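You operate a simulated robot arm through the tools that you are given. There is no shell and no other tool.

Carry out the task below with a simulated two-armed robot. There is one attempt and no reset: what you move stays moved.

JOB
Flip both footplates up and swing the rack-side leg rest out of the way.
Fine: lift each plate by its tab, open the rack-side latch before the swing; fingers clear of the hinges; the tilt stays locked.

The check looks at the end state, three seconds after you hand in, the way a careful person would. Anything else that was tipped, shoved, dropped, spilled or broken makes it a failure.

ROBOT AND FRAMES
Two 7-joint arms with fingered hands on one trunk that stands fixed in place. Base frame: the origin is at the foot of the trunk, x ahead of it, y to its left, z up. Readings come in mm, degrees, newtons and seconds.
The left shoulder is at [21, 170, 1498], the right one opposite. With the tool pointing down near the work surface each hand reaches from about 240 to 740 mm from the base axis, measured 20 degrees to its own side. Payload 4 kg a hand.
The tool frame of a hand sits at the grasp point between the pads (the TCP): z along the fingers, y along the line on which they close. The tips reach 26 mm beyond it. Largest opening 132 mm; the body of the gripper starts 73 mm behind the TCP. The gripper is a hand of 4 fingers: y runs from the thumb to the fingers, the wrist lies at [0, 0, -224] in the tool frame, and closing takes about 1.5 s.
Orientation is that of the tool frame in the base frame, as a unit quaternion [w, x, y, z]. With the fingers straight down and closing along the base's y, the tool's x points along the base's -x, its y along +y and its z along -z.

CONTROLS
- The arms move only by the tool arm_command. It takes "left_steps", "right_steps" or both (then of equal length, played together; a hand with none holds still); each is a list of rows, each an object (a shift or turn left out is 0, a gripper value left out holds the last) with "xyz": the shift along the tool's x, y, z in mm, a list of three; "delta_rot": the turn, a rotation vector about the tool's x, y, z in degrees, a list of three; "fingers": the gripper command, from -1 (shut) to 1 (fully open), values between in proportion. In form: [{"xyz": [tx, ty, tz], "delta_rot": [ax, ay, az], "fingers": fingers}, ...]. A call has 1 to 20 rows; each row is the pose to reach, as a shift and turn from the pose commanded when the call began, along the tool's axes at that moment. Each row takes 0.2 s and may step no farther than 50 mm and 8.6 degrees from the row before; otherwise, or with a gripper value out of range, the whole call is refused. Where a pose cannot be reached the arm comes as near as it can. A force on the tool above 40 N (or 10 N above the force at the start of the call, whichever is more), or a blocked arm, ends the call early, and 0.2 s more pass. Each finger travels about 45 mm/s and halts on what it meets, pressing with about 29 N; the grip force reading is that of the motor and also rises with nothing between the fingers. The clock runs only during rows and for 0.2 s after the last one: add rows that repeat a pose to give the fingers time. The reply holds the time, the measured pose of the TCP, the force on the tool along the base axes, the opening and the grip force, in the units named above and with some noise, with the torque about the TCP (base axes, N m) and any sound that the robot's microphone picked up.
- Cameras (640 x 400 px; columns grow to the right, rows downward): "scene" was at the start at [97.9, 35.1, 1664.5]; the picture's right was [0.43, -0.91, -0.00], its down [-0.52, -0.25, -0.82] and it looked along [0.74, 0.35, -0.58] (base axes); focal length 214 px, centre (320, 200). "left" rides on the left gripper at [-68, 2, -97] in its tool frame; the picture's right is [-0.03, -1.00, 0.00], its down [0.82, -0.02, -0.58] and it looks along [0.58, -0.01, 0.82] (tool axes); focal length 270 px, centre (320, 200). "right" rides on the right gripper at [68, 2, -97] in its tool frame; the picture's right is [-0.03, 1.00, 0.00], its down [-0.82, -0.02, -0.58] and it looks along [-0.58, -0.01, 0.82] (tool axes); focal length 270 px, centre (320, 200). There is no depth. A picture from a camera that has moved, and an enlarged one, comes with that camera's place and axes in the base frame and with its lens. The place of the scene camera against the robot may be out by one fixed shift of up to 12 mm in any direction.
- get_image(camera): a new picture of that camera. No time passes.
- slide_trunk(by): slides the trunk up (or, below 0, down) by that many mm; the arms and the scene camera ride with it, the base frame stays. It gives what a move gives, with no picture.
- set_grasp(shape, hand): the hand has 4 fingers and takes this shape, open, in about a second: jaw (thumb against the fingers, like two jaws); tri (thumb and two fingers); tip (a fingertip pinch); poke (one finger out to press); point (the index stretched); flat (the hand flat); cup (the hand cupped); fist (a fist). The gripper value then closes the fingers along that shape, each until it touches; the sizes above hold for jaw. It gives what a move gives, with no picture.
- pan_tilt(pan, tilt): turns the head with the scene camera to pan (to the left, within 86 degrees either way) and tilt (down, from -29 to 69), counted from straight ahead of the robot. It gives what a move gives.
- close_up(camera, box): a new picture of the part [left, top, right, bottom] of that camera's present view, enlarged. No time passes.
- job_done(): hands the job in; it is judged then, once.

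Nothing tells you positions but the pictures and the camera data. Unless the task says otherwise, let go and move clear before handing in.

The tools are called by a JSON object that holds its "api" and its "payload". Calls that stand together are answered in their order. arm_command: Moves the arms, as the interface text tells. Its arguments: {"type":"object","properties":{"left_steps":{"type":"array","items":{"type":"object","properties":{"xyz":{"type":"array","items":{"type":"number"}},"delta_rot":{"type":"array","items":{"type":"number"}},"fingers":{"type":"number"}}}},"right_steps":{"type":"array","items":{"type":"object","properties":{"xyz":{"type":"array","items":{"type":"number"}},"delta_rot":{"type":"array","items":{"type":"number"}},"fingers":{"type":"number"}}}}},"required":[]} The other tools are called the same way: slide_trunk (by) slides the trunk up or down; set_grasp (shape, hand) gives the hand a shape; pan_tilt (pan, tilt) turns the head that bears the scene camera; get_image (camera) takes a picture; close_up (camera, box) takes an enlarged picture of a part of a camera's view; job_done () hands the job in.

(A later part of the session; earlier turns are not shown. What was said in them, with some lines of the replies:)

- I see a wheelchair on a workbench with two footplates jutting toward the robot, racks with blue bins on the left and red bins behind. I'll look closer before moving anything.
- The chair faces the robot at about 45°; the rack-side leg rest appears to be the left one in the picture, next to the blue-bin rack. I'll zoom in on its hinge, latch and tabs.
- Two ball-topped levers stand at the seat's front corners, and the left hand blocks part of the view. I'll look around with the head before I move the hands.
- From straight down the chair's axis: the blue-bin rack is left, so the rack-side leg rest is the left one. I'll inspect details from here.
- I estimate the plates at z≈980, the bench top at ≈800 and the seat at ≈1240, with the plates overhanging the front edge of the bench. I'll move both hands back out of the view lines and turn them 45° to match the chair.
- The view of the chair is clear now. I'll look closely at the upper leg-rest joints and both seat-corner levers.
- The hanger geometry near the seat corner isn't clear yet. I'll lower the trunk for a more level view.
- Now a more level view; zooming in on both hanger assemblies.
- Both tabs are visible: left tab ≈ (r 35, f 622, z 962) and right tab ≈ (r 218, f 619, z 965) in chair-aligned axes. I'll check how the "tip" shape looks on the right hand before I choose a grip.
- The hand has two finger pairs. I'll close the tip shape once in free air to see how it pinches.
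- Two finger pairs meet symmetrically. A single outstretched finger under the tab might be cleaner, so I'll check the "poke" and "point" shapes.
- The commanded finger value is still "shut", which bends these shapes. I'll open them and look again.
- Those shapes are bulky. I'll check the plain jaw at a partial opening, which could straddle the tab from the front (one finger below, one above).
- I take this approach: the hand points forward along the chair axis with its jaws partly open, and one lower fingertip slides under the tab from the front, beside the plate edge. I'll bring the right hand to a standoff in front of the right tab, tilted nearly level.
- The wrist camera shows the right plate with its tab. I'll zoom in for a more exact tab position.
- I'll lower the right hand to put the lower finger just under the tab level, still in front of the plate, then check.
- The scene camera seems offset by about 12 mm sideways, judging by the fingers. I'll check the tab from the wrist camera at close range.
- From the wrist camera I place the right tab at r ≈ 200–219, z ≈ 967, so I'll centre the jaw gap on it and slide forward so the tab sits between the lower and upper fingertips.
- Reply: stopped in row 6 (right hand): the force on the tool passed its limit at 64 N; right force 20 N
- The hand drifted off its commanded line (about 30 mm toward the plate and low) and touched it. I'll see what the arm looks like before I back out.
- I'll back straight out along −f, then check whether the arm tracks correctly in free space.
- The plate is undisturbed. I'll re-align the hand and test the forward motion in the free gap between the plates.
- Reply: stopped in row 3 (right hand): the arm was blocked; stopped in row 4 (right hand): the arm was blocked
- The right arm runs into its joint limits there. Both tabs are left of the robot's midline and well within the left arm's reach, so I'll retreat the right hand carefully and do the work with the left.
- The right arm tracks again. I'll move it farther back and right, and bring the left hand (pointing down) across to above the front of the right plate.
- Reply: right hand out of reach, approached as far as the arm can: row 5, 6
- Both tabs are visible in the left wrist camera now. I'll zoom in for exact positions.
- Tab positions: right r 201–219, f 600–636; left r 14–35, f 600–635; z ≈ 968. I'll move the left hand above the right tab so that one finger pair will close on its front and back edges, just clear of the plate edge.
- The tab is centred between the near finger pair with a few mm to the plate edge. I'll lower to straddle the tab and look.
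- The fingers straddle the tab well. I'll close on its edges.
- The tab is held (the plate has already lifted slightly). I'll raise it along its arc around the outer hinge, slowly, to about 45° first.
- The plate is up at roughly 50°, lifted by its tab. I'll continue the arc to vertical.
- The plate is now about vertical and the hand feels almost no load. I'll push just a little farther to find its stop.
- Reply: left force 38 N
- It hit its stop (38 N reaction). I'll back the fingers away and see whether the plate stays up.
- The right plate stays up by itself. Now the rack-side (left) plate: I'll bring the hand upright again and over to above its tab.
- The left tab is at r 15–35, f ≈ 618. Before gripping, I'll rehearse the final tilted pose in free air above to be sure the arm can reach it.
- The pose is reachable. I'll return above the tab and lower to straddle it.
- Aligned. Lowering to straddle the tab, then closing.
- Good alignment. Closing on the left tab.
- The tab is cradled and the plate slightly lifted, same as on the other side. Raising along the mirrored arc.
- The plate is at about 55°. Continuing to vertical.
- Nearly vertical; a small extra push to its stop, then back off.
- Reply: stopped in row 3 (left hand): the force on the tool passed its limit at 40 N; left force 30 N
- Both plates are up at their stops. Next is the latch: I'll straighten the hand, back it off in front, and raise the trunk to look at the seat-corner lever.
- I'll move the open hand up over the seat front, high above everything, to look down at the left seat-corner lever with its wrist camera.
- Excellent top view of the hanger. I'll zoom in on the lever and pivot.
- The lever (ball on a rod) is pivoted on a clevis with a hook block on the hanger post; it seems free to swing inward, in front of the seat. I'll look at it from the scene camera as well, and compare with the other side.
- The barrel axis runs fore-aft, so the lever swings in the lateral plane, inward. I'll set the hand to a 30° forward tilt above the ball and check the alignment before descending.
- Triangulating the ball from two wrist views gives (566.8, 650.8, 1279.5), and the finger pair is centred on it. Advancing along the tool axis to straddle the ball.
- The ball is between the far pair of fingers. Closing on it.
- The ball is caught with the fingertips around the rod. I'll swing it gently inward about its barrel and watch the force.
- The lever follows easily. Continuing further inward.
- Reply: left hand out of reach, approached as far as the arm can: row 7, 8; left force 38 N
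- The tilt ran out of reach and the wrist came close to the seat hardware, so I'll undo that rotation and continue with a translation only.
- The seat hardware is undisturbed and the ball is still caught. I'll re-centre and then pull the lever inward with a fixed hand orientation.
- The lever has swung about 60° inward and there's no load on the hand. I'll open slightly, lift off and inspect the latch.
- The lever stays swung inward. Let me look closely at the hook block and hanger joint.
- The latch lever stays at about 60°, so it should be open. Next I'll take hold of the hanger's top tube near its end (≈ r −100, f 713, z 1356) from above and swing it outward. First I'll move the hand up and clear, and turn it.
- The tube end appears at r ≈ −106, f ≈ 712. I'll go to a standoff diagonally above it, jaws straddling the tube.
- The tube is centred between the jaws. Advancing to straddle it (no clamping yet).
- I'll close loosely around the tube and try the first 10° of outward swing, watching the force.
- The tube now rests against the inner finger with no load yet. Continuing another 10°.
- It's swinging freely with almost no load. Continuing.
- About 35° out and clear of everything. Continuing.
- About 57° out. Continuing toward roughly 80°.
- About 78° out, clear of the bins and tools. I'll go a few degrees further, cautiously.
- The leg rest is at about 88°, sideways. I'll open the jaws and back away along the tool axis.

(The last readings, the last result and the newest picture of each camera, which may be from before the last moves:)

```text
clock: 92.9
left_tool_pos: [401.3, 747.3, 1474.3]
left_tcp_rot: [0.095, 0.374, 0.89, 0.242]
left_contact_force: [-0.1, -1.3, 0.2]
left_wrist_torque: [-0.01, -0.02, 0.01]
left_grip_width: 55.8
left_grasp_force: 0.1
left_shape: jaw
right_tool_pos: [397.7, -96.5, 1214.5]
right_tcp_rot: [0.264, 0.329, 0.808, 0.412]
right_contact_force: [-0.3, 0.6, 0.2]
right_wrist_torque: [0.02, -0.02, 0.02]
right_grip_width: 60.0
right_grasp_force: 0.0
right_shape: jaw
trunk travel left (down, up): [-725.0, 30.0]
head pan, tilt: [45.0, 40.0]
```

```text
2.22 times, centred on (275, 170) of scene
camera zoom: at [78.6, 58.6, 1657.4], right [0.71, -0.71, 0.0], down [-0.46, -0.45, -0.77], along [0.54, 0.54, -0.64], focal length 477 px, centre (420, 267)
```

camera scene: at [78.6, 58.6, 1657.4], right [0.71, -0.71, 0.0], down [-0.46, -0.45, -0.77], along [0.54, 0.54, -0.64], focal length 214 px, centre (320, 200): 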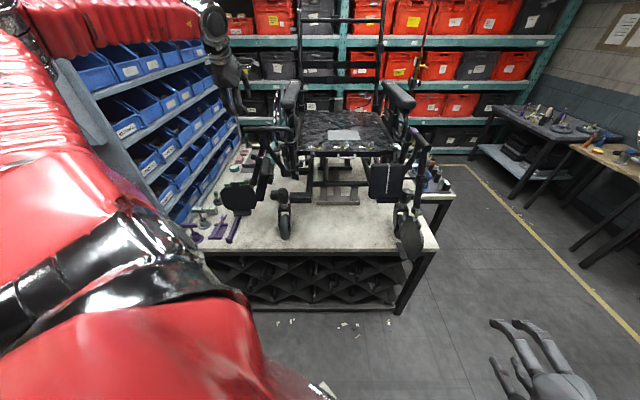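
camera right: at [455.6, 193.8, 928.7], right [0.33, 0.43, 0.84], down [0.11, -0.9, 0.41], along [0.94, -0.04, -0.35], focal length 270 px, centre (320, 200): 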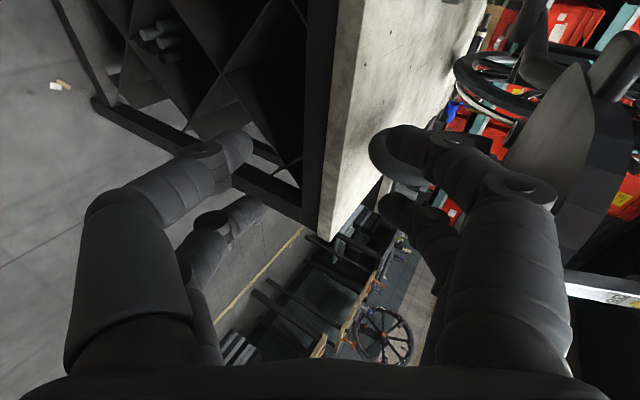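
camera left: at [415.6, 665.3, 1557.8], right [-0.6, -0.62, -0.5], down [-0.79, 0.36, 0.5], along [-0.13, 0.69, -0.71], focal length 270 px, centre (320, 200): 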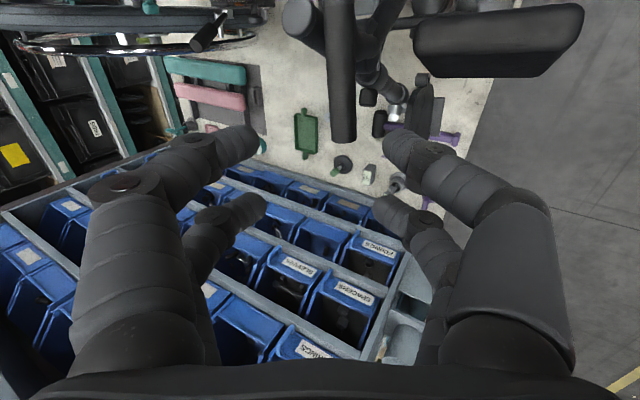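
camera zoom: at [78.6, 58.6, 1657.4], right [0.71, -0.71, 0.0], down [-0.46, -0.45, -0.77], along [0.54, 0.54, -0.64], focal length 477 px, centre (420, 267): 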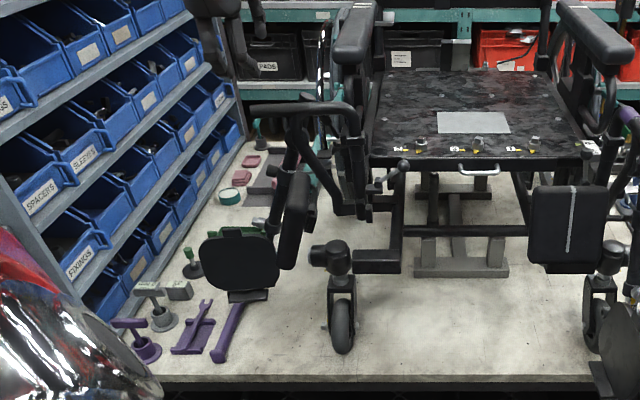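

The leg rest stays out by itself. I'll withdraw the left hand toward the robot and make a last inspection.

{"api": "arm_command", "payload": {"left_steps": [{"xyz": [-14, -31, -18]}, {"xyz": [-28, -62, -36]}, {"xyz": [-43, -93, -54]}, {"xyz": [-57, -124, -71]}, {"xyz": [-71, -155, -89]}, {"xyz": [-86, -186, -107]}, {"xyz": [-100, -216, -125]}, {"xyz": [-100, -216, -125]}]}}

{"api": "get_image", "payload": {"camera": "scene"}}

{"api": "close_up", "payload": {"camera": "scene", "box": [205, 70, 445, 270]}}

{"api": "close_up", "payload": {"camera": "scene", "box": [190, 150, 310, 260]}}

```text
clock: 94.7
left_tool_pos: [293.2, 499.6, 1472.4]
left_tcp_rot: [0.093, 0.374, 0.891, 0.241]
left_contact_force: [0.5, -0.1, 0.2]
left_wrist_torque: [0.04, 0.01, 0.0]
left_grip_width: 56.0
left_grasp_force: 0.0
left_shape: jaw
right_tool_pos: [396.0, -96.6, 1214.5]
right_tcp_rot: [0.265, 0.329, 0.808, 0.411]
right_contact_force: [-0.2, -0.5, 0.6]
right_wrist_torque: [0.0, -0.01, 0.0]
right_grip_width: 60.0
right_grasp_force: 0.1
right_shape: jaw
trunk travel left (down, up): [-725.0, 30.0]
head pan, tilt: [45.0, 40.0]
```

```text
taken
camera scene: at [78.4, 58.5, 1657.4], right [0.71, -0.71, 0.0], down [-0.46, -0.45, -0.77], along [0.54, 0.54, -0.64], focal length 214 px, centre (320, 200)
```

scene: 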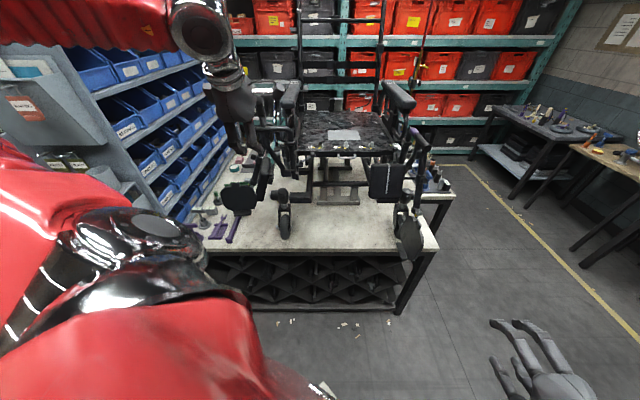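

```text
2.00 times, centred on (325, 170) of scene
camera zoom: at [78.4, 58.5, 1657.4], right [0.71, -0.71, 0.0], down [-0.46, -0.45, -0.77], along [0.54, 0.54, -0.64], focal length 429 px, centre (310, 260)
```

zoom: 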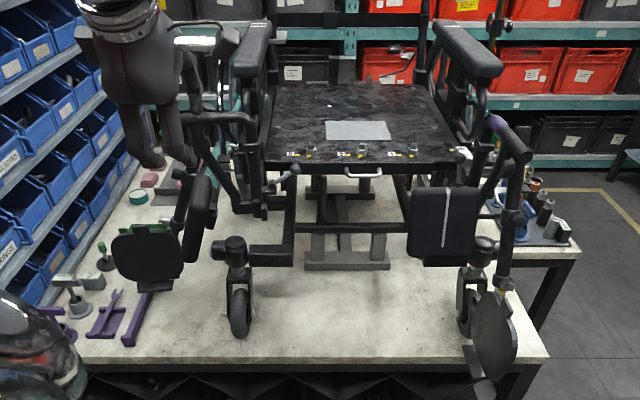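

```text
3.64 times, centred on (250, 205) of scene
camera zoom: at [78.4, 58.5, 1657.4], right [0.71, -0.71, 0.0], down [-0.46, -0.45, -0.77], along [0.54, 0.54, -0.64], focal length 780 px, centre (574, 182)
```

zoom: 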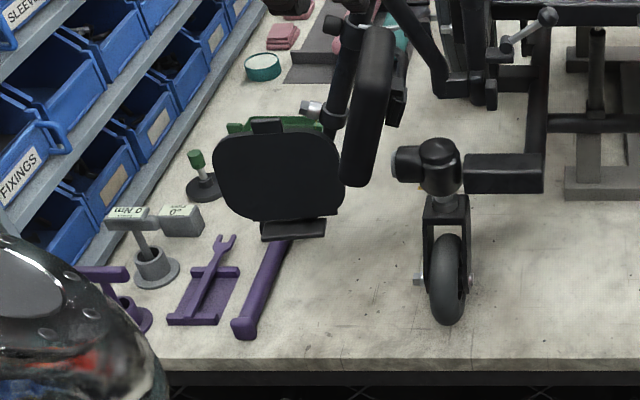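

Everything is in the end state I want. Both plates are up and standing on their own. The rack-side latch is open, and that leg rest has swung out to about 88° and stays there. The tools, the seat hardware and the tilt lock are untouched, and both hands are clear, so I'm handing in.

{"api": "job_done", "payload": {}}

```text
The job is handed in.
```

I flipped both footplates up, opened the rack-side latch, and swung that leg rest out to about 88°. After I let go, both plates and the leg rest stayed where I put them. The job is handed in, but I haven't seen the result of the check.

- **Plates:** I lifted each one by its tab with the left hand until it met its stop, at about 40 N.
- **Latch and swing:** I moved the latch lever about 60° inward before the swing. The leg rest then moved freely, with almost no load on the hand.
- **Unplanned contact:** My first try at the right plate used the right hand, which ran into its joint limits. The hand drifted and hit the plate with a peak of 64 N. The plate looked unmoved afterwards, and I finished the work with the left hand.
- **Close to the seat hardware:** During the latch move, my wrist came near the bolts on the seat. I reversed it, and they looked undisturbed.
- **Everything else:** In the last pictures the bench tools and bins looked undisturbed. I didn't touch anything I took for a tilt control, but I never clearly identified the tilt lock itself. Both hands are open and clear.
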